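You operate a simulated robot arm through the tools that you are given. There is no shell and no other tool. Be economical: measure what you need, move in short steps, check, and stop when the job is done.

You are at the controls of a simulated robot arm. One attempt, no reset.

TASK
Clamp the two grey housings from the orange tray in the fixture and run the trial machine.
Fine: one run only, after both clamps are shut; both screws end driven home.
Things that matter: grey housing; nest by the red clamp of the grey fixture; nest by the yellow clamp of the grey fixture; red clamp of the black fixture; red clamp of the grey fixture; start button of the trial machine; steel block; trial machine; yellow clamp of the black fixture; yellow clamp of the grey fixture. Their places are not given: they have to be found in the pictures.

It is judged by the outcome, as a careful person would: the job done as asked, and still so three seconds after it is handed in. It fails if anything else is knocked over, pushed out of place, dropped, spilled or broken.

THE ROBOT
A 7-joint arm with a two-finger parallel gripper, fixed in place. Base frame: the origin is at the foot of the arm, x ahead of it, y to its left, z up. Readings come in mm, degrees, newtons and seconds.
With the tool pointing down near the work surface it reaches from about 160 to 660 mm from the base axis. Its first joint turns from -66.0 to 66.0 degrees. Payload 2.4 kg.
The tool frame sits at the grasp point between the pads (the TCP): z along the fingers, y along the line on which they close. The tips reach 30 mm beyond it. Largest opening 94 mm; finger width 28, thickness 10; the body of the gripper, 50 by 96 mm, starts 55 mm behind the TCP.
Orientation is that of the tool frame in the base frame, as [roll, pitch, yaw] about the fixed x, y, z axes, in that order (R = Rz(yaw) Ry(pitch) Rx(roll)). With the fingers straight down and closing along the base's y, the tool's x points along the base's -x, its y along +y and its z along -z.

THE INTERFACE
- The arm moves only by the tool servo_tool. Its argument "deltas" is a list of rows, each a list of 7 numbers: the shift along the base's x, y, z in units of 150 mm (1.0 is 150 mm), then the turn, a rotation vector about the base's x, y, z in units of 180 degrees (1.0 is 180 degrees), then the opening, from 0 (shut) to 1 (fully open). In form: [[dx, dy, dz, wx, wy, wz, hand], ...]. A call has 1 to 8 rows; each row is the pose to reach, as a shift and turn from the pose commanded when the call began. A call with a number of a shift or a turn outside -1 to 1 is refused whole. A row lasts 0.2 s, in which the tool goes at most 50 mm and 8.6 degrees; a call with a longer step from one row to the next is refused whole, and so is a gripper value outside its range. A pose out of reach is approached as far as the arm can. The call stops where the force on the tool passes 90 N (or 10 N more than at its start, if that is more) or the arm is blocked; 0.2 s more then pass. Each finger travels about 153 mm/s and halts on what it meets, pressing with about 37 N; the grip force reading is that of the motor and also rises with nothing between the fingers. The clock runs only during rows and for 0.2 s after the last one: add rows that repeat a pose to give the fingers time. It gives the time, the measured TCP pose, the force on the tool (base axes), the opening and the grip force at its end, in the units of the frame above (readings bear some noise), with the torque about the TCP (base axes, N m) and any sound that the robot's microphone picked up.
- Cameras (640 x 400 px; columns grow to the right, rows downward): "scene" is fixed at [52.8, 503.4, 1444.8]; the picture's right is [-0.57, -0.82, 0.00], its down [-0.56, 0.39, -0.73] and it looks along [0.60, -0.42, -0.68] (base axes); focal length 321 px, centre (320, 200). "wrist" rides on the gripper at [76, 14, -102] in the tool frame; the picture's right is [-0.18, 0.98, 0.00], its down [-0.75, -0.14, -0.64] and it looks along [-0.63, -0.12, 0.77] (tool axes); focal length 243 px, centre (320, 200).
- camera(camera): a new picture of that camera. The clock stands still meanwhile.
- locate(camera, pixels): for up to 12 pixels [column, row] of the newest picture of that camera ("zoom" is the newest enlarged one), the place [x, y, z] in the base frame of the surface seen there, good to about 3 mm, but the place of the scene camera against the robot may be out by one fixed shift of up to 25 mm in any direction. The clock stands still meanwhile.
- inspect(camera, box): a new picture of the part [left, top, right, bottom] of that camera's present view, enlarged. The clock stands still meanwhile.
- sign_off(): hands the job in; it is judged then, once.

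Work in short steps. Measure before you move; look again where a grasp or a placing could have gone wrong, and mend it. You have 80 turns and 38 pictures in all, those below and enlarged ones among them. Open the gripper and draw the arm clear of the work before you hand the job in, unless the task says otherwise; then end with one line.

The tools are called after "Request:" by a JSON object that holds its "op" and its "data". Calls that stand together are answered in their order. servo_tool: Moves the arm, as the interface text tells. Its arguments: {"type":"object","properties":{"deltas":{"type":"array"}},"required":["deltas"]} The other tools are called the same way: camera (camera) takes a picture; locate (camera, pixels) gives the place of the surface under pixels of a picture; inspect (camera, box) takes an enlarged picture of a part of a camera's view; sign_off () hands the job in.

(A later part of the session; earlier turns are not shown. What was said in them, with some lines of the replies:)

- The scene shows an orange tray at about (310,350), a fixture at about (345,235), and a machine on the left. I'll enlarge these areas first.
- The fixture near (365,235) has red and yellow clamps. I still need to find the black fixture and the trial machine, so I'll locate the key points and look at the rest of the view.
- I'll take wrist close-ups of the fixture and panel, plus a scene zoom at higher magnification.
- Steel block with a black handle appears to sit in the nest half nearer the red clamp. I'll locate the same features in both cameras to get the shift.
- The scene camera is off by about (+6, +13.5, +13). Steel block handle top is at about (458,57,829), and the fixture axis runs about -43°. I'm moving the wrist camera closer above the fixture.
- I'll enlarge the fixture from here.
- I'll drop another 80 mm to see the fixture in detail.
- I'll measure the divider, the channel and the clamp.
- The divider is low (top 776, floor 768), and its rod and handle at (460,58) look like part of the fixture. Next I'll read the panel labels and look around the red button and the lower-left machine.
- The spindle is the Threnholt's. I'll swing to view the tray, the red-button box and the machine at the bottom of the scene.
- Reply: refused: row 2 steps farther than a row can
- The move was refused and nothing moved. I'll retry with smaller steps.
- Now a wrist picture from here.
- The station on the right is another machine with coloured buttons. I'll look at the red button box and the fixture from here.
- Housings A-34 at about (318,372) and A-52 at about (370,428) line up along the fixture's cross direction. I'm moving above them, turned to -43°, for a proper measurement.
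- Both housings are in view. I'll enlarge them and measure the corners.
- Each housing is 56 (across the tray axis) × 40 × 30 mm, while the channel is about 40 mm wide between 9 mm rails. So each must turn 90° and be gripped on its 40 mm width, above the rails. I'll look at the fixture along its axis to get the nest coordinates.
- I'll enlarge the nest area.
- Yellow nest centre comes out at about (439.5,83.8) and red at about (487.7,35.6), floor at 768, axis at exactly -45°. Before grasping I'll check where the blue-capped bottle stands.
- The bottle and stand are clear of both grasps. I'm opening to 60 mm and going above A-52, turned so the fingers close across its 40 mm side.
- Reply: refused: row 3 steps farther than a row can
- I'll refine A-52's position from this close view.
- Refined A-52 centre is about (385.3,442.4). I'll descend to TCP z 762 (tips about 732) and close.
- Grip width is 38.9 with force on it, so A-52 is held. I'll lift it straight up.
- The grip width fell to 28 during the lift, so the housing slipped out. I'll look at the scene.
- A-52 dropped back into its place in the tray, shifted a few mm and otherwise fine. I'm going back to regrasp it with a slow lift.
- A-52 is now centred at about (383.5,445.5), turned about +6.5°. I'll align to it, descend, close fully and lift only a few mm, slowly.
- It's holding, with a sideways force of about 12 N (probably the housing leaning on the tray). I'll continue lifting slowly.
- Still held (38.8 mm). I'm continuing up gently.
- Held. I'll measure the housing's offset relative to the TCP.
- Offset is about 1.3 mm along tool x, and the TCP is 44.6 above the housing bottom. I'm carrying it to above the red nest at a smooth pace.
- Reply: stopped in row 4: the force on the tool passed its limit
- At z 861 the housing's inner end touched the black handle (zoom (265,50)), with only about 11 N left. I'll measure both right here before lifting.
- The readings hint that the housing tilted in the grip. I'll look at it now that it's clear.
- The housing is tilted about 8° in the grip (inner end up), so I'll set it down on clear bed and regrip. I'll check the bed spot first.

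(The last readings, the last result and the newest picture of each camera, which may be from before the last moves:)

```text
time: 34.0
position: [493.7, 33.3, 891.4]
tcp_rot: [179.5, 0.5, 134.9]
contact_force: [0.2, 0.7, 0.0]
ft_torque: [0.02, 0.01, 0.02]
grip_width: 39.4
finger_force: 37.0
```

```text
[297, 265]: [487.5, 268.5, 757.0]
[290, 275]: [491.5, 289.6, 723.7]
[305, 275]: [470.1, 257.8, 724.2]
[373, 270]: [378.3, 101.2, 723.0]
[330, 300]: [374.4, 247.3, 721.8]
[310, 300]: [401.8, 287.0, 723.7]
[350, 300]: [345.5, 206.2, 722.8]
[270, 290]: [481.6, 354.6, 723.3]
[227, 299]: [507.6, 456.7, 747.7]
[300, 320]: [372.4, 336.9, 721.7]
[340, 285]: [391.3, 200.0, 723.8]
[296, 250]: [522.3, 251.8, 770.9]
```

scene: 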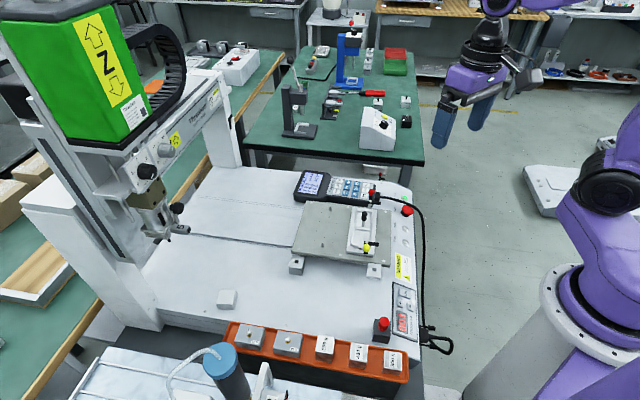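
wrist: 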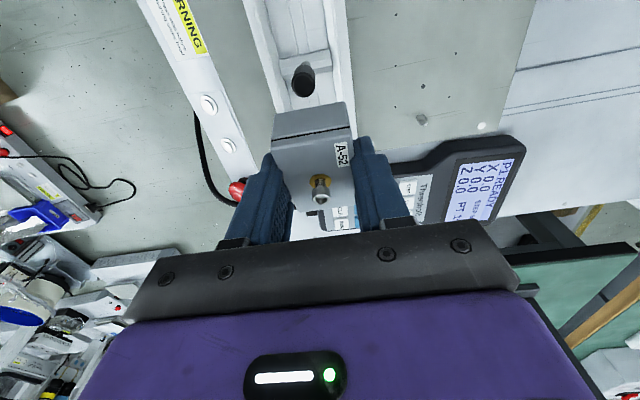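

Bed at (385,245) is clear (z about 709). I'll carry it there, levelling the tool.

Request:
{"op": "servo_tool", "data": {"deltas": [[-0.02, 0.04, 0.06, 0, 0.0039, 0, 0], [-0.08, 0.16, 0.1, 0, 0.0039, 0, 0], [-0.16, 0.32, 0.1, 0, 0.0039, 0, 0], [-0.24, 0.48, 0.1, 0, 0.0039, 0, 0], [-0.32, 0.64, 0.1, 0, 0.0039, 0, 0], [-0.4, 0.8, 0.1, 0, 0.0039, 0, 0], [-0.46, 0.92, 0.1, 0, 0.0039, 0, 0], [-0.5, 1.0, 0.1, 0, 0.0039, 0, 0]]}}

Request:
{"op": "servo_tool", "data": {"deltas": [[-0.06, 0.1, -0.1, 0, 0, 0, 0], [-0.12, 0.2, -0.25, 0, 0, 0, 0], [-0.18, 0.3, -0.4, 0, 0, 0, 0], [-0.225, 0.41, -0.55, 0, 0, 0, 0], [-0.225, 0.41, -0.7, 0, 0, 0, 0], [-0.225, 0.41, -0.82, 0, 0, 0, 0], [-0.225, 0.41, -0.9, 0, 0, 0, 0], [-0.225, 0.41, -0.9, 0, 0, 0, 0]]}}

```text
time: 35.9
position: [419.2, 183.0, 906.0]
tcp_rot: [180.0, 0.0, 134.8]
contact_force: [-0.5, 1.3, 0.0]
ft_torque: [0.03, -0.02, 0.0]
grip_width: 38.9
finger_force: 36.9
```

```text
time: 37.6
position: [386.0, 243.9, 771.0]
tcp_rot: [179.9, 0.0, 134.9]
contact_force: [-0.5, -0.4, 0.4]
ft_torque: [0.02, -0.01, -0.01]
grip_width: 38.9
finger_force: 37.2
```

Descending slowly to the bed until the housing levels against it.

Request:
{"op": "servo_tool", "data": {"deltas": [[0, 0, -0.04, 0, 0, 0, 0], [0, 0, -0.08, 0, 0, 0, 0], [0, 0, -0.1, 0, 0, 0, 0], [0, 0, -0.115, 0, 0, 0, 0], [0, 0, -0.13, 0, 0, 0, 0], [0, 0, -0.145, 0, 0, 0, 0], [0, 0, -0.16, 0, 0, 0, 0]]}}

```text
time: 39.2
position: [385.4, 246.8, 747.9]
tcp_rot: [179.7, 0.1, 135.2]
contact_force: [-9.1, 8.5, 37.9]
ft_torque: [-0.4, -0.24, 0.02]
grip_width: 39.1
finger_force: 36.7
```

Contact at 38 N. I'll open, rise a little and measure its resting pose.

Request:
{"op": "servo_tool", "data": {"deltas": [[0, 0, 0.005, 0, 0, 0, 0.5], [0, 0, 0.01, 0, 0, 0, 0.58], [0, 0, 0.03, 0, 0, 0, 0.62], [0, 0, 0.2, 0, 0, 0, 0.62], [0, 0, 0.35, 0, 0, 0, 0.62], [0, 0, 0.35, 0, 0, 0, 0.62]]}}

Request:
{"op": "inspect", "data": {"camera": "wrist", "box": [200, 40, 440, 230]}}

```text
time: 40.6
position: [385.4, 244.8, 800.2]
tcp_rot: [-179.9, 0.0, 134.9]
contact_force: [-0.7, -0.2, -0.3]
ft_torque: [0.02, 0.0, 0.0]
grip_width: 58.1
finger_force: 0.1
```

```text
2.11 times, centred on (320, 135) of wrist
```

zoom: 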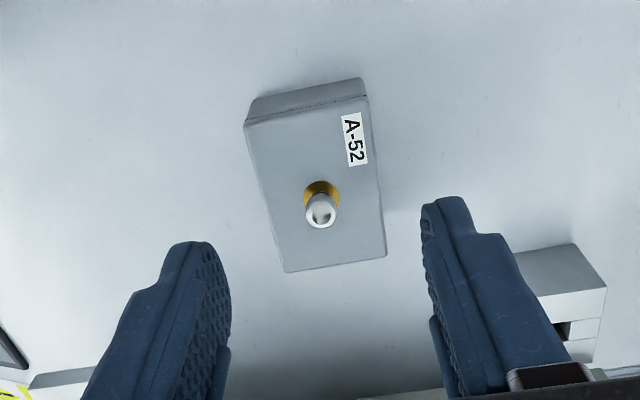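

Request:
{"op": "locate", "data": {"camera": "zoom", "pixels": [[247, 125], [365, 99], [384, 255], [287, 270], [322, 212], [321, 190], [240, 200], [265, 200], [377, 180], [305, 115], [335, 262], [400, 150]]}}

```text
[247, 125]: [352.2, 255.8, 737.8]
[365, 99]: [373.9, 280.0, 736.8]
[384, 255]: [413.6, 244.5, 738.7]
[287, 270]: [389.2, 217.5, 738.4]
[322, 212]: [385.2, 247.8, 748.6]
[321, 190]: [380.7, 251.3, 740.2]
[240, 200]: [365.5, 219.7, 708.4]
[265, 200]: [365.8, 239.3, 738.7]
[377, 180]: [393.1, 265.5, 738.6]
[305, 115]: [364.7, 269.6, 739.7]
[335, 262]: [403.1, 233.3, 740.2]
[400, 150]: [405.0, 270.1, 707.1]
```

A-52 sits flat, centred at about (382.3,249.3), length about 55. I'll regrip at TCP z 751.5, 13 mm above its bottom.

Request:
{"op": "servo_tool", "data": {"deltas": [[-0.021, 0.03, -0.1, 0, 0, 0, 0.62], [-0.021, 0.03, -0.22, 0, 0, 0, 0.62], [-0.021, 0.03, -0.325, 0, 0, 0, 0.62], [-0.021, 0.03, -0.325, 0, 0, 0, 0.62]]}}

Request:
{"op": "servo_tool", "data": {"deltas": [[0, 0, 0, 0, 0, 0, 0.3], [0, 0, 0, 0, 0, 0, 0.3], [0, 0, 0, 0, 0, 0, 0.0], [0, 0, 0, 0, 0, 0, 0]]}}

Request:
{"op": "servo_tool", "data": {"deltas": [[0, 0, 0.02, 0, 0, 0, 0], [0, 0, 0.06, 0, 0, 0, 0], [0, 0, 0.12, 0, 0, 0, 0], [0, 0, 0.22, 0, 0, 0, 0], [0, 0, 0.36, 0, 0, 0, 0], [0, 0, 0.54, 0, 0, 0, 0], [0, 0, 0.74, 0, 0, 0, 0], [0, 0, 0.92, 0, 0, 0, 0]]}}

```text
time: 41.6
position: [382.9, 249.2, 749.9]
tcp_rot: [-180.0, -0.1, 135.0]
contact_force: [0.0, -0.9, -0.7]
ft_torque: [-0.05, 0.02, 0.0]
grip_width: 58.5
finger_force: 0.0
```

```text
time: 42.6
position: [382.9, 249.1, 750.2]
tcp_rot: [180.0, 0.0, 134.9]
contact_force: [1.0, -0.4, 0.3]
ft_torque: [0.0, -0.02, 0.03]
grip_width: 38.8
finger_force: 36.7
```

```text
time: 44.5
position: [381.6, 248.2, 888.6]
tcp_rot: [-179.9, 0.0, 134.9]
contact_force: [-0.6, 0.0, -0.4]
ft_torque: [-0.03, 0.02, -0.01]
grip_width: 38.9
finger_force: 37.5
```

Held level. I'm carrying it to the red nest, this time 2 mm further outward (s≈322) to miss the handle.

Request:
{"op": "servo_tool", "data": {"deltas": [[0.03, -0.06, 0.05, 0, 0, 0, 0], [0.09, -0.18, 0.1, 0, 0, 0, 0], [0.16, -0.32, 0.1, 0, 0, 0, 0], [0.23, -0.46, 0.1, 0, 0, 0, 0], [0.3, -0.6, 0.1, 0, 0, 0, 0], [0.37, -0.74, 0.1, 0, 0, 0, 0], [0.44, -0.88, 0.1, 0, 0, 0, 0], [0.5, -1.0, 0.1, 0, 0, 0, 0]]}}

Request:
{"op": "servo_tool", "data": {"deltas": [[0.07, -0.14, 0, 0, 0, 0, 0], [0.14, -0.28, 0, 0, 0, 0, 0], [0.19, -0.38, 0, 0, 0, 0, 0], [0.217, -0.434, 0, 0, 0, 0, 0], [0.217, -0.434, 0, 0, 0, 0, 0], [0.217, -0.434, -0.1, 0, 0, 0, 0], [0.217, -0.434, -0.15, 0, 0, 0, 0], [0.217, -0.434, -0.15, 0, 0, 0, 0]]}}

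```text
time: 46.2
position: [456.0, 97.9, 904.7]
tcp_rot: [180.0, -0.1, 134.9]
contact_force: [0.7, 0.4, -0.6]
ft_torque: [0.02, 0.0, -0.01]
grip_width: 39.1
finger_force: 36.6
```

```text
time: 48.0
position: [489.0, 33.1, 880.6]
tcp_rot: [179.9, 0.0, 134.9]
contact_force: [0.0, 0.4, -1.1]
ft_torque: [0.01, -0.02, 0.0]
grip_width: 38.9
finger_force: 36.8
```

Descending in small steps past the handle, watching the force.

Request:
{"op": "servo_tool", "data": {"deltas": [[0, 0, -0.04, 0, 0, 0, 0], [0, 0, -0.08, 0, 0, 0, 0], [0, 0, -0.11, 0, 0, 0, 0], [0, 0, -0.14, 0, 0, 0, 0], [0, 0, -0.17, 0, 0, 0, 0], [0, 0, -0.2, 0, 0, 0, 0]]}}

```text
time: 49.2
position: [493.1, 32.9, 861.4]
tcp_rot: [179.6, 0.6, 134.8]
contact_force: [1.2, -0.7, -0.3]
ft_torque: [-0.02, -0.06, 0.01]
grip_width: 39.3
finger_force: 37.2
stopped in row 5: the force on the tool passed its limit (the readings are from after the stop); the commanded pose is now the measured one
```

Stopped at the same height again, with the tool pushed about 3 mm in +u. I need a close look at the contact.

Request:
{"op": "inspect", "data": {"camera": "wrist", "box": [220, 60, 420, 230]}}

```text
2.35 times, centred on (320, 145) of wrist
```

zoom: 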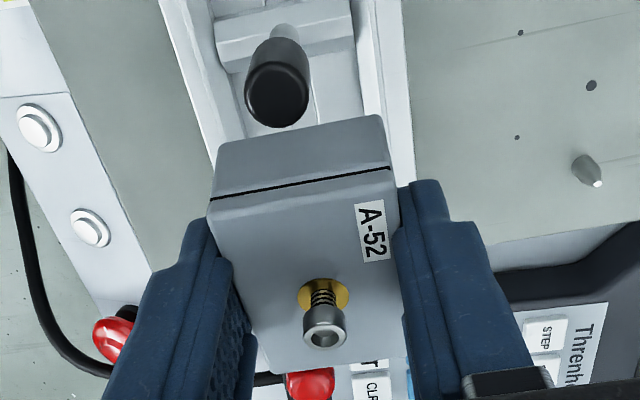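

Request:
{"op": "locate", "data": {"camera": "zoom", "pixels": [[278, 120], [278, 95], [248, 95], [308, 95], [285, 30], [290, 45], [212, 185], [385, 155], [222, 155], [380, 125], [270, 335], [375, 320]]}}

Request:
{"op": "locate", "data": {"camera": "zoom", "pixels": [[323, 333], [324, 290], [310, 375], [265, 375], [313, 365], [230, 230], [300, 230], [285, 65], [270, 115], [190, 60], [220, 40], [370, 40]]}}

```text
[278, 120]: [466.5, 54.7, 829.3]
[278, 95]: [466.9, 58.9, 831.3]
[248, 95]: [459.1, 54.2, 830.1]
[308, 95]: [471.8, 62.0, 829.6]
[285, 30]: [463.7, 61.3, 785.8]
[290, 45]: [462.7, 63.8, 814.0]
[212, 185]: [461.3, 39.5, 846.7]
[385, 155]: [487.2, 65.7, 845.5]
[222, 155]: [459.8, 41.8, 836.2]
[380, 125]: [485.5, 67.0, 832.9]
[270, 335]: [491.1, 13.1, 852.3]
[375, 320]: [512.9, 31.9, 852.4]
```

```text
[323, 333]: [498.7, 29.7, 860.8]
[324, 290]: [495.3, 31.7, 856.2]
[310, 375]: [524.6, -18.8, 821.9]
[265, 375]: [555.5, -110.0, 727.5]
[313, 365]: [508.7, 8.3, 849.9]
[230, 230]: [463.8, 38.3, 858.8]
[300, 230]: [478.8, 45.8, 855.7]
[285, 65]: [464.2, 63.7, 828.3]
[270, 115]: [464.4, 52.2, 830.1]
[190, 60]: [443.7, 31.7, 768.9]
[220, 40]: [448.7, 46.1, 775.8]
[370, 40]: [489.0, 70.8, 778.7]
```

The housing is level and now sits clear beside the handle (edge s≈297), below its top. No end stop shows at the red end, so I can descend here. I'll shift -1.9 in t to centre it on the channel, level the tool and continue down slowly.

Request:
{"op": "servo_tool", "data": {"deltas": [[-0.011, -0.007, 0.0, 0, 0.0039, 0, 0], [-0.011, -0.007, -0.03, 0, 0.0039, 0, 0], [-0.011, -0.007, -0.07, 0, 0.0039, 0, 0], [-0.011, -0.007, -0.11, 0, 0.0039, 0, 0], [-0.011, -0.007, -0.15, 0, 0.0039, 0, 0], [-0.011, -0.007, -0.19, 0, 0.0039, 0, 0], [-0.011, -0.007, -0.23, 0, 0.0039, 0, 0]]}}

```text
time: 50.8
position: [490.5, 33.2, 825.9]
tcp_rot: [-179.9, -0.1, 134.9]
contact_force: [0.2, 0.4, -0.6]
ft_torque: [0.0, 0.01, -0.02]
grip_width: 39.2
finger_force: 37.1
```

Free passage, bottom at about 784. I'll lower it into the channel in 2–3 mm steps.

Request:
{"op": "servo_tool", "data": {"deltas": [[0, 0, -0.02, 0, 0, 0, 0], [0, 0, -0.035, 0, 0, 0, 0], [0, 0, -0.05, 0, 0, 0, 0], [0, 0, -0.065, 0, 0, 0, 0], [0, 0, -0.08, 0, 0, 0, 0], [0, 0, -0.095, 0, 0, 0, 0]]}}

```text
time: 52.2
position: [491.6, 32.0, 812.9]
tcp_rot: [-179.9, -0.1, 134.8]
contact_force: [-2.5, -1.9, 2.3]
ft_torque: [-0.08, 0.06, -0.02]
grip_width: 39.1
finger_force: 36.9
```

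Slight guiding contact only. A few more mm until it seats.

Request:
{"op": "servo_tool", "data": {"deltas": [[0, 0, -0.008, 0, 0, 0, 0], [0, 0, -0.016, 0, 0, 0, 0], [0, 0, -0.024, 0, 0, 0, 0], [0, 0, -0.03, 0, 0, 0, 0]]}}

```text
time: 53.2
position: [490.8, 32.6, 809.7]
tcp_rot: [180.0, 0.0, 134.8]
contact_force: [-12.4, -1.9, 34.4]
ft_torque: [-0.1, 0.37, 0.01]
grip_width: 39.2
finger_force: 36.9
```

Seated: 34 N at z 809.7, which matches the 768 floor. I'll relieve the pressure and slide it about 3 mm inward to the nest centre (s≈320).

Request:
{"op": "servo_tool", "data": {"deltas": [[0, 0, 0.006, 0, 0, 0, 0], [-0.006, 0.006, 0.006, 0, 0, 0, 0], [-0.012, 0.012, 0.006, 0, 0, 0, 0], [-0.0165, 0.0165, 0.006, 0, 0, 0, 0], [-0.0165, 0.0165, 0.006, 0, 0, 0, 0]]}}

```text
time: 54.4
position: [490.3, 33.3, 808.3]
tcp_rot: [179.9, 0.1, 134.7]
contact_force: [6.2, -16.4, 11.5]
ft_torque: [-0.66, 0.07, 0.34]
grip_width: 39.0
finger_force: 37.0
```

It's blocked inward at about 16 N, so it already sits against the inner limit of the nest. I'll relieve, release and lift straight up.

Request:
{"op": "servo_tool", "data": {"deltas": [[0.008, -0.01, 0, 0, 0, 0, 0], [0.008, -0.01, 0, 0, 0, 0, 0.44], [0.008, -0.01, 0, 0, 0, 0, 0.5], [0.008, -0.01, 0, 0, 0, 0, 0.58], [0.008, -0.01, 0.1, 0, 0, 0, 0.6], [0.008, -0.01, 0.3, 0, 0, 0, 0.6], [0.008, -0.01, 0.45, 0, 0, 0, 0.6]]}}

Request:
{"op": "inspect", "data": {"camera": "wrist", "box": [200, 50, 440, 240]}}

```text
time: 56.0
position: [491.5, 32.6, 876.6]
tcp_rot: [-179.9, -0.1, 134.8]
contact_force: [0.6, 0.1, -0.5]
ft_torque: [0.04, -0.02, 0.01]
grip_width: 56.5
finger_force: 0.1
```

```text
2.11 times, centred on (320, 145) of wrist
```

zoom: 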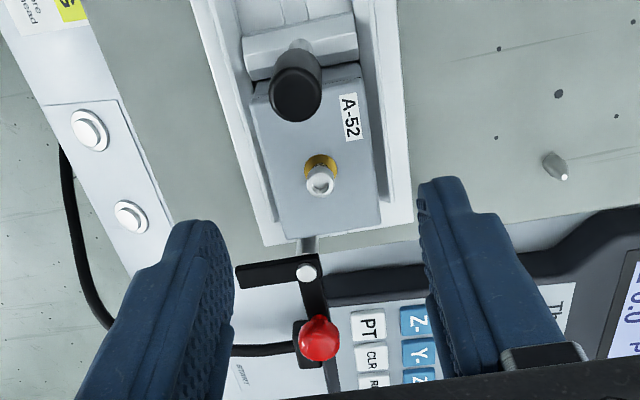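

A-52 is seated in the red nest. I'll measure its place and the red clamp.

Request:
{"op": "locate", "data": {"camera": "zoom", "pixels": [[253, 97], [360, 82], [380, 220], [290, 236], [319, 183], [306, 272], [242, 275], [319, 338], [308, 245], [350, 45], [355, 60], [270, 240]]}}

Request:
{"op": "locate", "data": {"camera": "zoom", "pixels": [[245, 65], [263, 70], [240, 284], [300, 262], [325, 290], [319, 320], [330, 380], [412, 220], [272, 242], [390, 150], [258, 150], [306, 240]]}}

```text
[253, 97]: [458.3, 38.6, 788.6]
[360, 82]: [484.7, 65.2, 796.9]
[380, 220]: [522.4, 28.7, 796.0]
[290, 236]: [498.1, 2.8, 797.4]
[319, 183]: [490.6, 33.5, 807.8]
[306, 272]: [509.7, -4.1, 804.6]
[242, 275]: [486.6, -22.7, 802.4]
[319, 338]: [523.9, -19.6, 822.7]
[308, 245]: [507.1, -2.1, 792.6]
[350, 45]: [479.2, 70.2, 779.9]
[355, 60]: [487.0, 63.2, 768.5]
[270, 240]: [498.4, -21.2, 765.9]
```

```text
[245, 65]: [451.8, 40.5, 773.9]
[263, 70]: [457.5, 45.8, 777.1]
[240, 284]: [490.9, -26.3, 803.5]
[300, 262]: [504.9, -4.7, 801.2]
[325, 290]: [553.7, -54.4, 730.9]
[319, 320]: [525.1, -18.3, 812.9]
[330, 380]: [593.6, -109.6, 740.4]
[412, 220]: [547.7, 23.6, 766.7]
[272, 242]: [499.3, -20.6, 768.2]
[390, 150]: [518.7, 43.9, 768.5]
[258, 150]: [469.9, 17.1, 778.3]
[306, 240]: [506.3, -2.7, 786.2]
```

Seated flat (top about 797, centre s≈323, t≈371). Red clamp: pivot (509.7,-4.1), knob at about (526,-22), and its bar points along -v. Swinging it -90° (knob to -v) brings the bar over the housing. I'll grip the red knob across v.

Request:
{"op": "servo_tool", "data": {"deltas": [[0.1, -0.16, 0.05, 0, 0, 0, 0.5], [0.2, -0.32, 0.05, 0, 0, 0, 0.5], [0.231, -0.368, 0.05, 0, 0, 0.001, 0.5], [0.231, -0.368, -0.05, 0, 0, 0.001, 0.5], [0.231, -0.368, -0.15, 0, 0, 0.001, 0.5], [0.231, -0.368, -0.24, 0, 0, 0.001, 0.5], [0.231, -0.368, -0.24, 0, 0, 0.001, 0.5]]}}

Request:
{"op": "servo_tool", "data": {"deltas": [[0, 0, 0, 0, 0, 0, 0.1], [0, 0, 0, 0, 0, 0, 0.1], [0, 0, 0, 0, 0, 0, 0.1]]}}

```text
time: 57.6
position: [525.4, -23.0, 839.6]
tcp_rot: [-179.9, 0.0, 135.0]
contact_force: [-0.6, 0.3, 0.1]
ft_torque: [0.06, 0.03, 0.03]
grip_width: 46.8
finger_force: 0.0
```

```text
time: 58.4
position: [524.5, -22.3, 840.8]
tcp_rot: [-180.0, 0.1, 135.1]
contact_force: [2.0, -1.2, -0.2]
ft_torque: [0.0, -0.18, 0.01]
grip_width: 16.8
finger_force: 37.2
```

The knob is gripped (16.8 mm). I'll swing it along a 25 mm arc about the pivot, turning the gripper half as much.

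Request:
{"op": "servo_tool", "data": {"deltas": [[-0.0345, -0.0265, 0, 0, 0, -0.0417, 0.1], [-0.0747, -0.0431, 0, 0, 0, -0.0833, 0.1], [-0.1179, -0.0488, 0, 0, 0, -0.125, 0.1], [-0.161, -0.0431, 0, 0, 0, -0.1667, 0.1], [-0.2012, -0.0265, 0, 0, 0, -0.2083, 0.1], [-0.2357, 0, 0, 0, 0, -0.25, 0.1], [-0.2357, 0, 0, 0, 0, -0.25, 0.1]]}}

```text
time: 60.0
position: [489.3, -23.5, 840.2]
tcp_rot: [-179.9, 0.1, 89.9]
contact_force: [10.4, -5.5, 0.1]
ft_torque: [-0.24, -0.34, -0.26]
grip_width: 16.9
finger_force: 37.3
```

The swing is complete with about 11 N resisting. I'll nudge 3 mm further to confirm the stop.

Request:
{"op": "servo_tool", "data": {"deltas": [[-0.014, 0.014, 0, 0, 0, -0.02, 0.1], [-0.02, 0.02, 0, 0, 0, -0.03, 0.1]]}}

```text
time: 60.6
position: [489.4, -21.1, 840.8]
tcp_rot: [179.4, -0.1, 84.4]
contact_force: [20.9, -16.8, 0.5]
ft_torque: [-0.94, -0.36, 0.28]
grip_width: 16.9
finger_force: 37.2
```

A firm stop at about 27 N. I'll relieve it, open, lift clear and look.

Request:
{"op": "servo_tool", "data": {"deltas": [[0.02, -0.02, 0, 0, 0, 0.02, 0.1], [0.02, -0.02, 0, 0, 0, 0.02, 0.4], [0.02, -0.02, 0, 0, 0, 0.02, 0.5], [0.02, -0.02, 0.1, 0, 0, 0.02, 0.5], [0.0, 0.05, 0.35, 0, 0, 0.06, 0.5], [-0.05, 0.2, 0.55, 0, 0, 0.1, 0.5], [-0.15, 0.4, 0.65, 0, 0, 0.145, 0.5], [-0.25, 0.65, 0.65, 0, 0, 0.19, 0.5]]}}

Request:
{"op": "camera", "data": {"camera": "wrist"}}

```text
time: 62.4
position: [448.7, 77.6, 940.4]
tcp_rot: [-180.0, 0.0, 119.0]
contact_force: [-0.8, -0.8, 0.9]
ft_torque: [-0.01, 0.02, 0.02]
grip_width: 46.9
finger_force: 0.0
```

```text
3 pictures are left
```

wrist: 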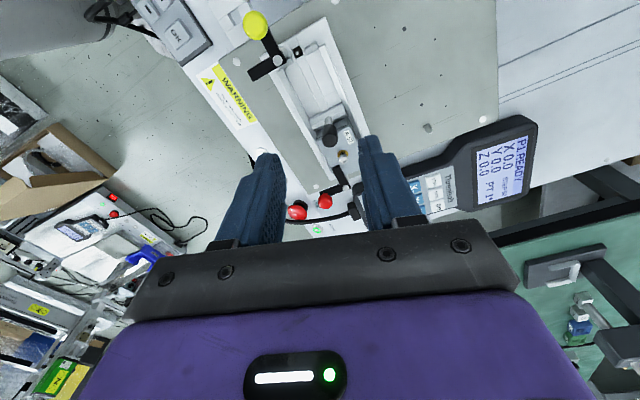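

The red knob (324,201) has moved. I'll locate the clamp bar, the start and stop buttons, and the yellow end.

Request:
{"op": "locate", "data": {"camera": "wrist", "pixels": [[324, 201], [336, 188], [346, 184], [318, 230], [297, 211], [255, 25], [277, 60], [250, 72], [343, 155], [330, 130], [297, 52], [307, 230]]}}

Request:
{"op": "locate", "data": {"camera": "wrist", "pixels": [[318, 52], [322, 45], [312, 60], [325, 70], [304, 58], [335, 115], [310, 120], [350, 105], [340, 85], [292, 85], [316, 40], [328, 205]]}}

```text
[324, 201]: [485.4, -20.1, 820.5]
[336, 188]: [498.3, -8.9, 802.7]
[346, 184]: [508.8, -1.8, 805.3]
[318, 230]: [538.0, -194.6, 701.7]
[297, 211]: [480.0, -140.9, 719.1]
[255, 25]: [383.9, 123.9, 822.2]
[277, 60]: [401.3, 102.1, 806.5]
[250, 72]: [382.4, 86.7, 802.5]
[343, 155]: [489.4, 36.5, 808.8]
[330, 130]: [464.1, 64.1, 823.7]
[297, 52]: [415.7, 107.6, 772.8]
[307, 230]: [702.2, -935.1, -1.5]
```

```text
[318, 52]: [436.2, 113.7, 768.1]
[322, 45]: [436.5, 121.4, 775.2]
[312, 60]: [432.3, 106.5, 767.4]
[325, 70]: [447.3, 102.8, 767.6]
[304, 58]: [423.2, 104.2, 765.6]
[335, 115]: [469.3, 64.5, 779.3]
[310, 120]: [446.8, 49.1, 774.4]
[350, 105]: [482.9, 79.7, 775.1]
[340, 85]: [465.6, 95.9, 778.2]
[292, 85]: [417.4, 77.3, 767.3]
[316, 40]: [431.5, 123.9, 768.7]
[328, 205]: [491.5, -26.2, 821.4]
```

The red clamp is shut (knob now along -v, bar over A-52). The START lamp is at about (538,-195,702). Next I'm fetching A-34 at about (325.3,382).

Request:
{"op": "servo_tool", "data": {"deltas": [[-0.05, 0.12, 0, 0, 0, 0.045, 0.62], [-0.1, 0.25, 0, 0, 0, 0.09, 0.62], [-0.15, 0.375, 0, 0, 0, 0.135, 0.62], [-0.2, 0.5, 0, 0, 0, 0.18, 0.62], [-0.25, 0.625, 0, 0, 0, 0.225, 0.62], [-0.3, 0.75, 0, 0, 0, 0.27, 0.62], [-0.35, 0.875, 0, 0, 0, 0.315, 0.62], [-0.41, 1.0, 0, 0, 0, 0.36, 0.62]]}}

Request:
{"op": "servo_tool", "data": {"deltas": [[-0.07, 0.17, -0.1, 0, 0, 0.045, 0.62], [-0.14, 0.34, -0.25, 0, 0, 0.09, 0.62], [-0.21, 0.51, -0.4, 0, 0, 0.135, 0.62], [-0.28, 0.68, -0.55, 0, 0, 0.18, 0.62], [-0.35, 0.85, -0.7, 0, 0, 0.225, 0.62], [-0.41, 1.0, -0.82, 0, 0, 0.229, 0.62], [-0.41, 1.0, -0.82, 0, 0, 0.229, 0.62]]}}

```text
time: 64.2
position: [387.9, 229.5, 938.9]
tcp_rot: [-179.9, 0.1, -176.2]
contact_force: [0.9, -0.2, 0.1]
ft_torque: [0.03, 0.01, 0.01]
grip_width: 58.3
finger_force: 0.1
```

```text
time: 65.8
position: [325.4, 379.9, 814.8]
tcp_rot: [180.0, 0.1, -135.2]
contact_force: [-0.1, 0.7, -0.6]
ft_torque: [0.03, -0.02, 0.0]
grip_width: 58.2
finger_force: 0.2
```

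I'll use one picture to get A-34's exact centre, since the yellow nest is tight.

Request:
{"op": "inspect", "data": {"camera": "wrist", "box": [200, 30, 440, 220]}}

```text
2.11 times, centred on (320, 125) of wrist
```

zoom: 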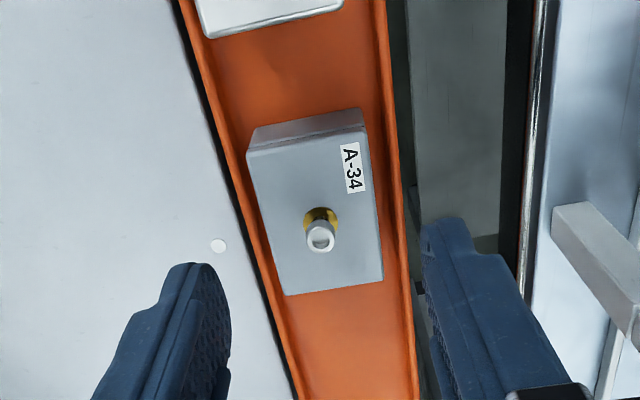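

Request:
{"op": "locate", "data": {"camera": "zoom", "pixels": [[250, 157], [362, 128], [381, 278], [289, 293], [321, 236], [320, 214], [268, 225], [372, 203], [306, 143], [335, 285], [245, 175], [405, 180]]}}

```text
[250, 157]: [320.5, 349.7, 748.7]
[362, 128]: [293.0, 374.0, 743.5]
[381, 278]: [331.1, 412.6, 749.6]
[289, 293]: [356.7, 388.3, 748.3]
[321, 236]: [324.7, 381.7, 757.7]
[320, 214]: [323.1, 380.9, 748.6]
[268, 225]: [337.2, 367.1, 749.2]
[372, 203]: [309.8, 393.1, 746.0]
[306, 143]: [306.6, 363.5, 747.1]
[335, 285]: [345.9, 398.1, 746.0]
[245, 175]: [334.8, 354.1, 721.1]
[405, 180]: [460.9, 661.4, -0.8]
```

A-34 is centred at about (325.1,380.9), and I'm nearly over it. Descending and closing.

Request:
{"op": "servo_tool", "data": {"deltas": [[0, 0.006, -0.12, 0, 0, 0.004, 0.62], [0, 0.006, -0.24, 0, 0, 0.004, 0.62], [0, 0.006, -0.362, 0, 0, 0.004, 0.62], [0, 0.006, -0.362, 0, 0, 0.004, 0.62]]}}

Request:
{"op": "servo_tool", "data": {"deltas": [[0, 0, 0, 0, 0, 0, 0.3], [0, 0, 0, 0, 0, 0, 0.3], [0, 0, 0, 0, 0, 0, 0], [0, 0, 0, 0, 0, 0, 0]]}}

Request:
{"op": "servo_tool", "data": {"deltas": [[0, 0, 0.01, 0, 0, 0, 0], [0, 0, 0.03, 0, 0, 0, 0], [0, 0, 0.06, 0, 0, 0, 0], [0, 0, 0.1, 0, 0, 0, 0], [0, 0, 0.16, 0, 0, 0, 0], [0, 0, 0.24, 0, 0, 0, 0], [0, 0, 0.34, 0, 0, 0, 0], [0, 0, 0.44, 0, 0, 0, 0]]}}

```text
time: 66.8
position: [327.3, 378.8, 761.0]
tcp_rot: [-179.9, 0.0, -134.3]
contact_force: [0.3, -0.8, -0.4]
ft_torque: [0.02, -0.02, 0.06]
grip_width: 58.2
finger_force: 0.1
```

```text
time: 67.8
position: [326.4, 379.6, 760.9]
tcp_rot: [180.0, 0.0, -134.4]
contact_force: [-0.8, -0.7, -0.6]
ft_torque: [0.03, -0.01, 0.0]
grip_width: 38.6
finger_force: 36.1
```

```text
time: 69.6
position: [326.0, 378.7, 826.4]
tcp_rot: [-180.0, 0.0, -134.4]
contact_force: [-0.4, 1.0, -1.5]
ft_torque: [-0.04, 0.01, -0.04]
grip_width: 38.8
finger_force: 36.8
```

Held at 38.8 mm, offset about 0. I'm carrying it to the yellow nest (target TCP (437.9,85.0)), turning -90°.

Request:
{"op": "servo_tool", "data": {"deltas": [[0.0, 0.0, 0.12, 0, 0, -0.04, 0], [0.02, -0.06, 0.26, 0, 0, -0.085, 0], [0.06, -0.16, 0.4, 0, 0, -0.13, 0], [0.11, -0.29, 0.5, 0, 0, -0.175, 0], [0.16, -0.43, 0.525, 0, 0, -0.22, 0], [0.21, -0.57, 0.525, 0, 0, -0.265, 0], [0.26, -0.71, 0.525, 0, 0, -0.31, 0], [0.31, -0.85, 0.525, 0, 0, -0.355, 0]]}}

Request:
{"op": "servo_tool", "data": {"deltas": [[0.05, -0.13, 0, 0, 0, -0.04, 0], [0.1, -0.26, 0, 0, 0, -0.08, 0], [0.16, -0.41, 0, 0, 0, -0.12, 0], [0.22, -0.56, 0, 0, 0, -0.148, 0], [0.28, -0.71, 0, 0, 0, -0.148, 0], [0.34, -0.85, 0, 0, 0, -0.148, 0], [0.4, -0.97, 0, 0, 0, -0.148, 0], [0.43, -1.0, 0, 0, 0, -0.148, 0]]}}

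```text
time: 71.4
position: [372.4, 251.7, 904.7]
tcp_rot: [-180.0, 0.0, 161.5]
contact_force: [0.2, -0.4, -1.1]
ft_torque: [-0.02, -0.02, -0.03]
grip_width: 38.8
finger_force: 37.2
```

```text
time: 73.2
position: [438.2, 101.0, 906.4]
tcp_rot: [-180.0, 0.0, 135.0]
contact_force: [-0.2, -0.4, -0.4]
ft_torque: [0.01, -0.02, 0.0]
grip_width: 38.4
finger_force: 37.6
```

Request:
{"op": "servo_tool", "data": {"deltas": [[-0.002, -0.06, 0, 0, 0, 0, 0], [-0.002, -0.103, 0, 0, 0, 0, 0], [-0.002, -0.103, -0.1, 0, 0, 0, 0], [-0.002, -0.103, -0.16, 0, 0, 0, 0], [-0.002, -0.103, -0.16, 0, 0, 0, 0]]}}

Request:
{"op": "servo_tool", "data": {"deltas": [[0, 0, 0, 0, 0, 0, 0]]}}

```text
time: 74.4
position: [437.4, 86.8, 882.0]
tcp_rot: [-180.0, -0.1, 135.0]
contact_force: [0.2, -0.2, -1.4]
ft_torque: [0.04, 0.03, 0.0]
grip_width: 38.7
finger_force: 37.3
```

```text
time: 74.8
position: [437.7, 85.4, 881.7]
tcp_rot: [-180.0, 0.0, 135.0]
contact_force: [1.0, -0.1, -0.5]
ft_torque: [0.0, 0.0, 0.02]
grip_width: 38.9
finger_force: 36.7
```

On target (s≈248.9, t≈370). Descending slowly past the handle.

Request:
{"op": "servo_tool", "data": {"deltas": [[0, 0, -0.025, 0, 0, 0, 0], [0, 0, -0.045, 0, 0, 0, 0], [0, 0, -0.06, 0, 0, 0, 0], [0, 0, -0.075, 0, 0, 0, 0], [0, 0, -0.09, 0, 0, 0, 0], [0, 0, -0.105, 0, 0, 0, 0], [0, 0, -0.12, 0, 0, 0, 0], [0, 0, -0.14, 0, 0, 0, 0]]}}

```text
time: 76.6
position: [437.3, 87.0, 860.6]
tcp_rot: [179.9, 0.0, 134.9]
contact_force: [-0.1, -0.4, 0.0]
ft_torque: [0.03, -0.02, 0.01]
grip_width: 38.8
finger_force: 36.8
```

Bottom is at about 818, past the handle top with no contact. Continuing.

Request:
{"op": "servo_tool", "data": {"deltas": [[0, 0, -0.03, 0, 0, 0, 0], [0, 0, -0.06, 0, 0, 0, 0], [0, 0, -0.09, 0, 0, 0, 0], [0, 0, -0.12, 0, 0, 0, 0], [0, 0, -0.15, 0, 0, 0, 0], [0, 0, -0.18, 0, 0, 0, 0], [0, 0, -0.21, 0, 0, 0, 0], [0, 0, -0.235, 0, 0, 0, 0]]}}

```text
time: 78.4
position: [436.7, 86.2, 826.7]
tcp_rot: [-179.9, 0.0, 135.0]
contact_force: [-0.1, -0.7, -1.3]
ft_torque: [-0.01, -0.01, 0.01]
grip_width: 38.8
finger_force: 36.8
```

Request:
{"op": "servo_tool", "data": {"deltas": [[0, 0, -0.02, 0, 0, 0, 0], [0, 0, -0.035, 0, 0, 0, 0], [0, 0, -0.05, 0, 0, 0, 0], [0, 0, -0.065, 0, 0, 0, 0], [0, 0, -0.08, 0, 0, 0, 0], [0, 0, -0.095, 0, 0, 0, 0]]}}

```text
time: 79.8
position: [437.4, 85.7, 813.6]
tcp_rot: [179.6, 0.1, 134.9]
contact_force: [9.9, -12.3, 35.6]
ft_torque: [-0.2, -0.21, -0.2]
grip_width: 38.9
finger_force: 37.2
```

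At z 813.6 it touches with a push toward +u, so the outer end is riding on the end stop. I'll raise slightly, shift 1 mm inward and lower again.

Request:
{"op": "servo_tool", "data": {"deltas": [[0, 0, 0.015, 0, 0, 0, 0], [0.005, -0.005, 0.015, 0, 0, 0, 0], [0.005, -0.005, 0.005, 0, 0, 0, 0], [0.005, -0.005, -0.005, 0, 0, 0, 0], [0.005, -0.005, -0.013, 0, 0, 0, 0], [0.005, -0.005, -0.02, 0, 0, 0, 0]]}}

```text
time: 81.2
position: [437.3, 84.5, 810.3]
tcp_rot: [179.9, 0.0, 134.9]
contact_force: [5.0, -15.1, 52.6]
ft_torque: [-0.45, 0.5, -0.05]
grip_width: 39.0
finger_force: 36.8
```

z 810.3 with firm floor contact matches the seated height. I'll relieve, release, lift and check.

Request:
{"op": "servo_tool", "data": {"deltas": [[0, 0, 0.008, 0, 0, 0, 0], [0, 0, 0.008, 0, 0, 0, 0.44], [0, 0, 0.008, 0, 0, 0, 0.5], [0, 0, 0.008, 0, 0, 0, 0.58], [0, 0, 0.1, 0, 0, 0, 0.6], [0, 0, 0.3, 0, 0, 0, 0.6], [0, 0, 0.5, 0, 0, 0, 0.6], [0, 0, 0.5, 0, 0, 0, 0.6]]}}

Request:
{"op": "inspect", "data": {"camera": "wrist", "box": [180, 20, 440, 240]}}

```text
time: 83.0
position: [437.3, 84.6, 882.7]
tcp_rot: [-179.9, -0.1, 135.1]
contact_force: [-0.1, 0.1, -0.5]
ft_torque: [-0.01, -0.01, 0.01]
grip_width: 56.6
finger_force: 0.1
```

```text
1.82 times, centred on (310, 130) of wrist
```

zoom: 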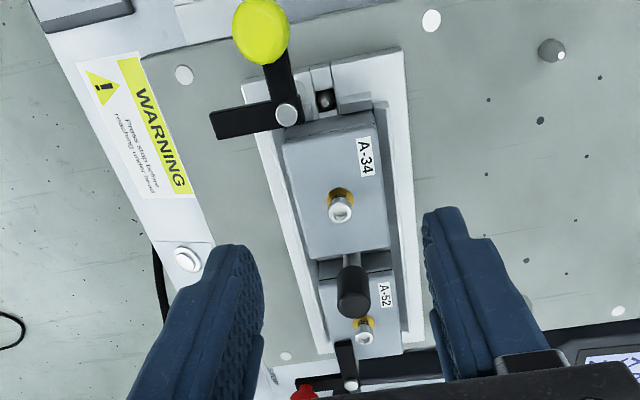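

Both housings are in and the red bar lies over A-52. I'll check A-34's height and the yellow clamp.

Request:
{"op": "locate", "data": {"camera": "zoom", "pixels": [[288, 148], [376, 132], [387, 243], [312, 256], [340, 212], [286, 113], [217, 125], [262, 30], [300, 140], [262, 50], [345, 345], [350, 384]]}}

```text
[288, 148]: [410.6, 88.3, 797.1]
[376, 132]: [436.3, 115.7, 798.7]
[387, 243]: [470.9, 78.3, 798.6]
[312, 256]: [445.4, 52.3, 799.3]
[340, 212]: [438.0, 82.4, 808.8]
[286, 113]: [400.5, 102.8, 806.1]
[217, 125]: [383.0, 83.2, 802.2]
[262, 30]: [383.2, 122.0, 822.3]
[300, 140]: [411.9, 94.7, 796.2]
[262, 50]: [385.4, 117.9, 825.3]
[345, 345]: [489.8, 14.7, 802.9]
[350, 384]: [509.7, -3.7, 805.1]
```

A-34 is flat at z≈798, so it's seated. The yellow pivot is (401.5,102.5) and its knob is at about (383.5,120). I'll grip the yellow knob.

Request:
{"op": "servo_tool", "data": {"deltas": [[-0.12, 0.08, 0.03, 0, 0, 0, 0.5], [-0.24, 0.16, 0.03, 0, 0, 0, 0.5], [-0.359, 0.235, 0.03, 0, 0, 0, 0.5], [-0.359, 0.235, -0.1, 0, 0, 0, 0.5], [-0.359, 0.235, -0.2, 0, 0, 0, 0.5], [-0.359, 0.235, -0.285, 0, 0, 0, 0.5], [-0.359, 0.235, -0.285, 0, 0, 0, 0.5]]}}

Request:
{"op": "servo_tool", "data": {"deltas": [[0, 0, 0, 0, 0, 0, 0.1], [0, 0, 0, 0, 0, 0, 0.1], [0, 0, 0, 0, 0, 0, 0.1]]}}

```text
time: 84.6
position: [384.3, 120.8, 842.1]
tcp_rot: [-180.0, 0.1, 135.0]
contact_force: [0.9, 0.0, -0.2]
ft_torque: [0.02, 0.02, 0.0]
grip_width: 46.8
finger_force: 0.1
```

```text
time: 85.4
position: [384.0, 120.6, 840.9]
tcp_rot: [-179.9, 0.0, 135.0]
contact_force: [-0.1, -2.6, 0.3]
ft_torque: [0.02, -0.16, 0.06]
grip_width: 16.8
finger_force: 36.9
```

Knob gripped (16.8 mm). Swinging +90°.

Request:
{"op": "servo_tool", "data": {"deltas": [[-0.0265, -0.0345, 0, 0, 0, 0.0417, 0.1], [-0.0431, -0.0747, 0, 0, 0, 0.0833, 0.1], [-0.0488, -0.1179, 0, 0, 0, 0.125, 0.1], [-0.0431, -0.161, 0, 0, 0, 0.1667, 0.1], [-0.0265, -0.2012, 0, 0, 0, 0.2083, 0.1], [0, -0.2357, 0, 0, 0, 0.25, 0.1], [0, -0.2357, 0, 0, 0, 0.25, 0.1]]}}

Request:
{"op": "servo_tool", "data": {"deltas": [[0.014, -0.014, 0, 0, 0, 0.02, 0.1], [0.02, -0.02, 0, 0, 0, 0.03, 0.1]]}}

```text
time: 87.0
position: [382.7, 83.5, 841.4]
tcp_rot: [180.0, -0.1, 179.9]
contact_force: [-4.9, 3.8, 7.9]
ft_torque: [0.3, 0.6, 0.17]
grip_width: 16.6
finger_force: 37.5
```

```text
time: 87.6
position: [385.1, 82.8, 841.5]
tcp_rot: [180.0, -0.3, -174.6]
contact_force: [-8.3, 0.8, 10.0]
ft_torque: [0.19, 0.52, 0.16]
grip_width: 17.0
finger_force: 37.3
```

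Resistance is lower than on the red clamp. I'll push 3 mm more to feel for the stop.

Request:
{"op": "servo_tool", "data": {"deltas": [[0.012, -0.012, 0, 0, 0, 0.01, 0.1], [0.02, -0.02, 0, 0, 0, 0.02, 0.1]]}}

```text
time: 88.2
position: [387.7, 79.2, 840.7]
tcp_rot: [180.0, -0.2, -170.8]
contact_force: [-16.1, 13.0, 3.6]
ft_torque: [0.67, 0.18, -0.26]
grip_width: 16.8
finger_force: 37.0
```

A clear stop at about 21 N. I'll relieve, open, lift and move to a view covering both clamps and the START button.

Request:
{"op": "servo_tool", "data": {"deltas": [[-0.02, 0.02, 0, 0, 0, 0, 0.1], [-0.02, 0.02, 0, 0, 0, 0, 0.4], [-0.02, 0.02, 0, 0, 0, 0, 0.5], [-0.02, 0.02, 0.1, 0, 0, 0, 0.5], [-0.02, 0.02, 0.35, 0, 0, -0.04, 0.5], [0.05, 0.02, 0.6, 0, 0, -0.085, 0.5], [0.2, 0.0, 0.68, 0, 0, -0.13, 0.5], [0.35, 0.0, 0.68, 0, 0, -0.175, 0.5]]}}

Request:
{"op": "servo_tool", "data": {"deltas": [[0, 0, 0, 0, 0, -0.045, 0.5], [0, 0, 0, 0, 0, -0.09, 0.5], [0, 0, 0, 0, 0, -0.135, 0.5], [0, 0, 0, 0, 0, -0.16, 0.5]]}}

Request:
{"op": "camera", "data": {"camera": "wrist"}}

```text
time: 90.0
position: [442.5, 79.9, 942.4]
tcp_rot: [180.0, 0.0, 157.4]
contact_force: [0.9, 0.2, -0.6]
ft_torque: [0.03, -0.01, 0.0]
grip_width: 47.0
finger_force: 0.0
```

```text
time: 91.0
position: [441.7, 79.1, 941.6]
tcp_rot: [-180.0, 0.1, 128.7]
contact_force: [1.4, 0.3, -0.5]
ft_torque: [-0.02, 0.03, 0.01]
grip_width: 46.9
finger_force: 0.0
```

```text
0 pictures are left
```

wrist: 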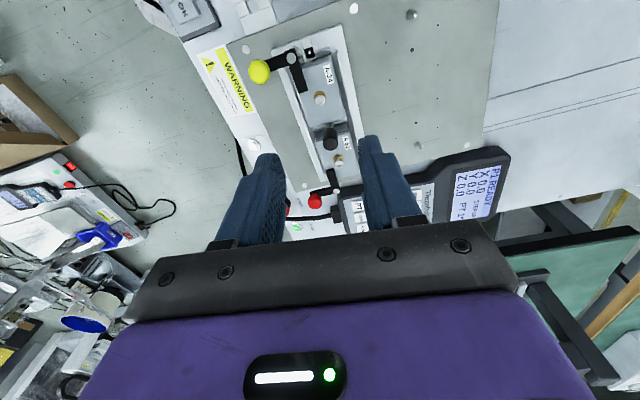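

Both clamp bars lie over their housings. I'll locate the START button precisely.

Request:
{"op": "locate", "data": {"camera": "wrist", "pixels": [[297, 228], [300, 232], [303, 227], [293, 226], [288, 210], [258, 70], [303, 90], [336, 177], [315, 201], [310, 235], [253, 146], [292, 222]]}}

```text
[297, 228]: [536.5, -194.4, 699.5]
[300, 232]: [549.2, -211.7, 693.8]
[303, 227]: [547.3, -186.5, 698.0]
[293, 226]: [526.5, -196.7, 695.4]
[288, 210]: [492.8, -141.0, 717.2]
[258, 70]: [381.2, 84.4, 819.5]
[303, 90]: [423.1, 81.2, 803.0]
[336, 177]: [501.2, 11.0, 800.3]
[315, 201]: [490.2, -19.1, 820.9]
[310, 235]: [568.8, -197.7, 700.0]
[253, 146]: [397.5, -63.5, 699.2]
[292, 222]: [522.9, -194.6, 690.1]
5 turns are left
```

The clamps are verified. Moving toward START at (535,-195), fingers shut, staying high over the clamps.

Request:
{"op": "servo_tool", "data": {"deltas": [[0.08, -0.125, 0, 0, 0, 0, 0], [0.155, -0.25, 0, 0, 0, 0, 0], [0.23, -0.375, 0, 0, 0, 0, 0], [0.31, -0.5, 0, 0, 0, 0, 0], [0.39, -0.625, 0, 0, 0, 0, 0], [0.465, -0.75, -0.17, 0, 0, 0, 0], [0.54, -0.875, -0.33, 0, 0, 0, 0], [0.62, -1.0, -0.5, 0, 0, 0, 0]]}}

```text
time: 92.8
position: [534.5, -71.9, 867.9]
tcp_rot: [179.9, 0.1, 128.7]
contact_force: [0.8, -0.2, 0.4]
ft_torque: [0.0, -0.02, 0.01]
grip_width: 0.0
finger_force: 32.9
4 turns are left
```

As planned, at (534.5,-71.9,868). Moving over START and pressing it once.

Request:
{"op": "servo_tool", "data": {"deltas": [[0.005, -0.277, 0, 0, 0, 0, 0], [0.005, -0.553, 0, 0, 0, 0, 0], [0.005, -0.82, -0.05, 0, 0, 0, 0], [0.005, -0.82, -0.35, 0, 0, 0, 0], [0.005, -0.82, -0.65, 0, 0, 0, 0], [0.005, -0.82, -0.84, 0, 0, 0, 0], [0.005, -0.82, -0.91, 0, 0, 0, 0], [0.005, -0.82, -0.96, 0, 0, 0, 0]]}}

```text
time: 94.6
position: [536.3, -193.7, 728.0]
tcp_rot: [-180.0, -0.1, 128.7]
contact_force: [-25.8, 9.3, 80.8]
ft_torque: [1.47, 0.81, 0.4]
grip_width: 0.2
finger_force: 32.5
heard: click
3 turns are left
```

Click heard: START pressed. I'm retreating up and away from the fixture, opening the gripper, then waiting for the run.

Request:
{"op": "servo_tool", "data": {"deltas": [[0, 0, 0.1, 0, 0, 0, 0], [0, 0, 0.4, 0, 0, 0, 0.2], [-0.1, 0, 0.68, 0, 0, 0, 0.5], [-0.3, -0.1, 0.85, 0, 0, 0, 0.5], [-0.55, -0.2, 1.0, 0, 0, 0, 0.5], [-0.8, -0.3, 1.0, 0, 0, 0, 0.5], [-1.0, -0.3, 1.0, 0, 0, 0, 0.5], [-1.0, -0.3, 1.0, 0, 0, 0, 0.5]]}}

Request:
{"op": "servo_tool", "data": {"deltas": [[0, 0, 0, 0, 0, 0, 0.5], [0, 0, 0, 0, 0, 0, 0.5], [0, 0, 0, 0, 0, 0, 0.5], [0, 0, 0, 0, 0, 0, 0.5], [0, 0, 0, 0, 0, 0, 0.5], [0, 0, 0, 0, 0, 0, 0.5], [0, 0, 0, 0, 0, 0, 0.5], [0, 0, 0, 0, 0, 0, 0.5]]}}

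```text
time: 96.4
position: [386.1, -239.7, 875.2]
tcp_rot: [180.0, 0.0, 128.6]
contact_force: [-0.4, -0.3, -0.2]
ft_torque: [0.01, -0.03, 0.01]
grip_width: 46.8
finger_force: 0.1
```

```text
time: 98.2
position: [385.5, -239.5, 874.9]
tcp_rot: [180.0, -0.1, 128.8]
contact_force: [0.3, 0.0, 0.0]
ft_torque: [0.02, 0.0, -0.02]
grip_width: 47.1
finger_force: 0.1
2 turns are left
```

The arm is clear. I'm waiting longer for the run to finish.

Request:
{"op": "servo_tool", "data": {"deltas": [[0, 0, 0, 0, 0, 0, 0.5], [0, 0, 0, 0, 0, 0, 0.5], [0, 0, 0, 0, 0, 0, 0.5], [0, 0, 0, 0, 0, 0, 0.5], [0, 0, 0, 0, 0, 0, 0.5], [0, 0, 0, 0, 0, 0, 0.5], [0, 0, 0, 0, 0, 0, 0.5], [0, 0, 0, 0, 0, 0, 0.5]]}}

Request:
{"op": "servo_tool", "data": {"deltas": [[0, 0, 0, 0, 0, 0, 0.5], [0, 0, 0, 0, 0, 0, 0.5], [0, 0, 0, 0, 0, 0, 0.5], [0, 0, 0, 0, 0, 0, 0.5], [0, 0, 0, 0, 0, 0, 0.5], [0, 0, 0, 0, 0, 0, 0.5], [0, 0, 0, 0, 0, 0, 0.5], [0, 0, 0, 0, 0, 0, 0.5]]}}

Request:
{"op": "servo_tool", "data": {"deltas": [[0, 0, 0, 0, 0, 0, 0.5], [0, 0, 0, 0, 0, 0, 0.5], [0, 0, 0, 0, 0, 0, 0.5], [0, 0, 0, 0, 0, 0, 0.5], [0, 0, 0, 0, 0, 0, 0.5], [0, 0, 0, 0, 0, 0, 0.5], [0, 0, 0, 0, 0, 0, 0.5], [0, 0, 0, 0, 0, 0, 0.5]]}}

Request:
{"op": "servo_tool", "data": {"deltas": [[0, 0, 0, 0, 0, 0, 0.5], [0, 0, 0, 0, 0, 0, 0.5], [0, 0, 0, 0, 0, 0, 0.5], [0, 0, 0, 0, 0, 0, 0.5], [0, 0, 0, 0, 0, 0, 0.5], [0, 0, 0, 0, 0, 0, 0.5], [0, 0, 0, 0, 0, 0, 0.5], [0, 0, 0, 0, 0, 0, 0.5]]}}

Request:
{"op": "servo_tool", "data": {"deltas": [[0, 0, 0, 0, 0, 0, 0.5], [0, 0, 0, 0, 0, 0, 0.5], [0, 0, 0, 0, 0, 0, 0.5], [0, 0, 0, 0, 0, 0, 0.5], [0, 0, 0, 0, 0, 0, 0.5], [0, 0, 0, 0, 0, 0, 0.5], [0, 0, 0, 0, 0, 0, 0.5], [0, 0, 0, 0, 0, 0, 0.5]]}}

Request:
{"op": "servo_tool", "data": {"deltas": [[0, 0, 0, 0, 0, 0, 0.5], [0, 0, 0, 0, 0, 0, 0.5], [0, 0, 0, 0, 0, 0, 0.5], [0, 0, 0, 0, 0, 0, 0.5], [0, 0, 0, 0, 0, 0, 0.5], [0, 0, 0, 0, 0, 0, 0.5], [0, 0, 0, 0, 0, 0, 0.5], [0, 0, 0, 0, 0, 0, 0.5]]}}

Request:
{"op": "locate", "data": {"camera": "wrist", "pixels": [[319, 97], [338, 160]]}}

```text
time: 100.0
position: [387.0, -239.5, 875.8]
tcp_rot: [180.0, 0.0, 128.7]
contact_force: [-0.4, 0.4, -1.0]
ft_torque: [-0.03, -0.01, -0.02]
grip_width: 47.0
finger_force: 0.1
```

```text
time: 101.8
position: [386.8, -241.5, 876.4]
tcp_rot: [179.9, 0.1, 128.6]
contact_force: [-0.6, 0.6, 0.2]
ft_torque: [0.03, 0.0, -0.01]
grip_width: 47.3
finger_force: 0.1
```

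```text
time: 103.6
position: [386.2, -239.5, 875.8]
tcp_rot: [179.9, 0.0, 128.7]
contact_force: [0.7, -0.5, -0.2]
ft_torque: [0.01, -0.01, 0.0]
grip_width: 46.9
finger_force: 0.0
```

```text
time: 105.4
position: [385.9, -239.3, 875.0]
tcp_rot: [180.0, 0.0, 128.7]
contact_force: [-0.2, -0.3, 0.1]
ft_torque: [0.0, -0.03, 0.0]
grip_width: 46.6
finger_force: 0.0
```

```text
time: 107.2
position: [386.5, -239.6, 875.8]
tcp_rot: [-180.0, 0.0, 128.8]
contact_force: [0.3, -0.8, 0.5]
ft_torque: [-0.01, -0.02, 0.01]
grip_width: 46.9
finger_force: 0.0
```

```text
time: 109.0
position: [386.6, -240.0, 875.7]
tcp_rot: [179.9, 0.0, 128.7]
contact_force: [-0.8, -0.2, 0.5]
ft_torque: [-0.02, 0.06, 0.0]
grip_width: 47.0
finger_force: 0.1
```

```text
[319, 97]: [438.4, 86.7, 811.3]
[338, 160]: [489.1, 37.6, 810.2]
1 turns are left
```

The arm is clear and the run has had about 14 s. With one turn left, I'm handing the job in.

Request:
{"op": "sign_off", "data": {}}

```text
The job is handed in.
```

Both grey housings are seated and clamped, and START was pressed once with a click heard. I had no pictures left after that, so I couldn't confirm that the machine ran or that both screws are driven home. A-52 slipped out of the gripper once and fell back into the tray, and it later bumped the fixture's black handle twice.
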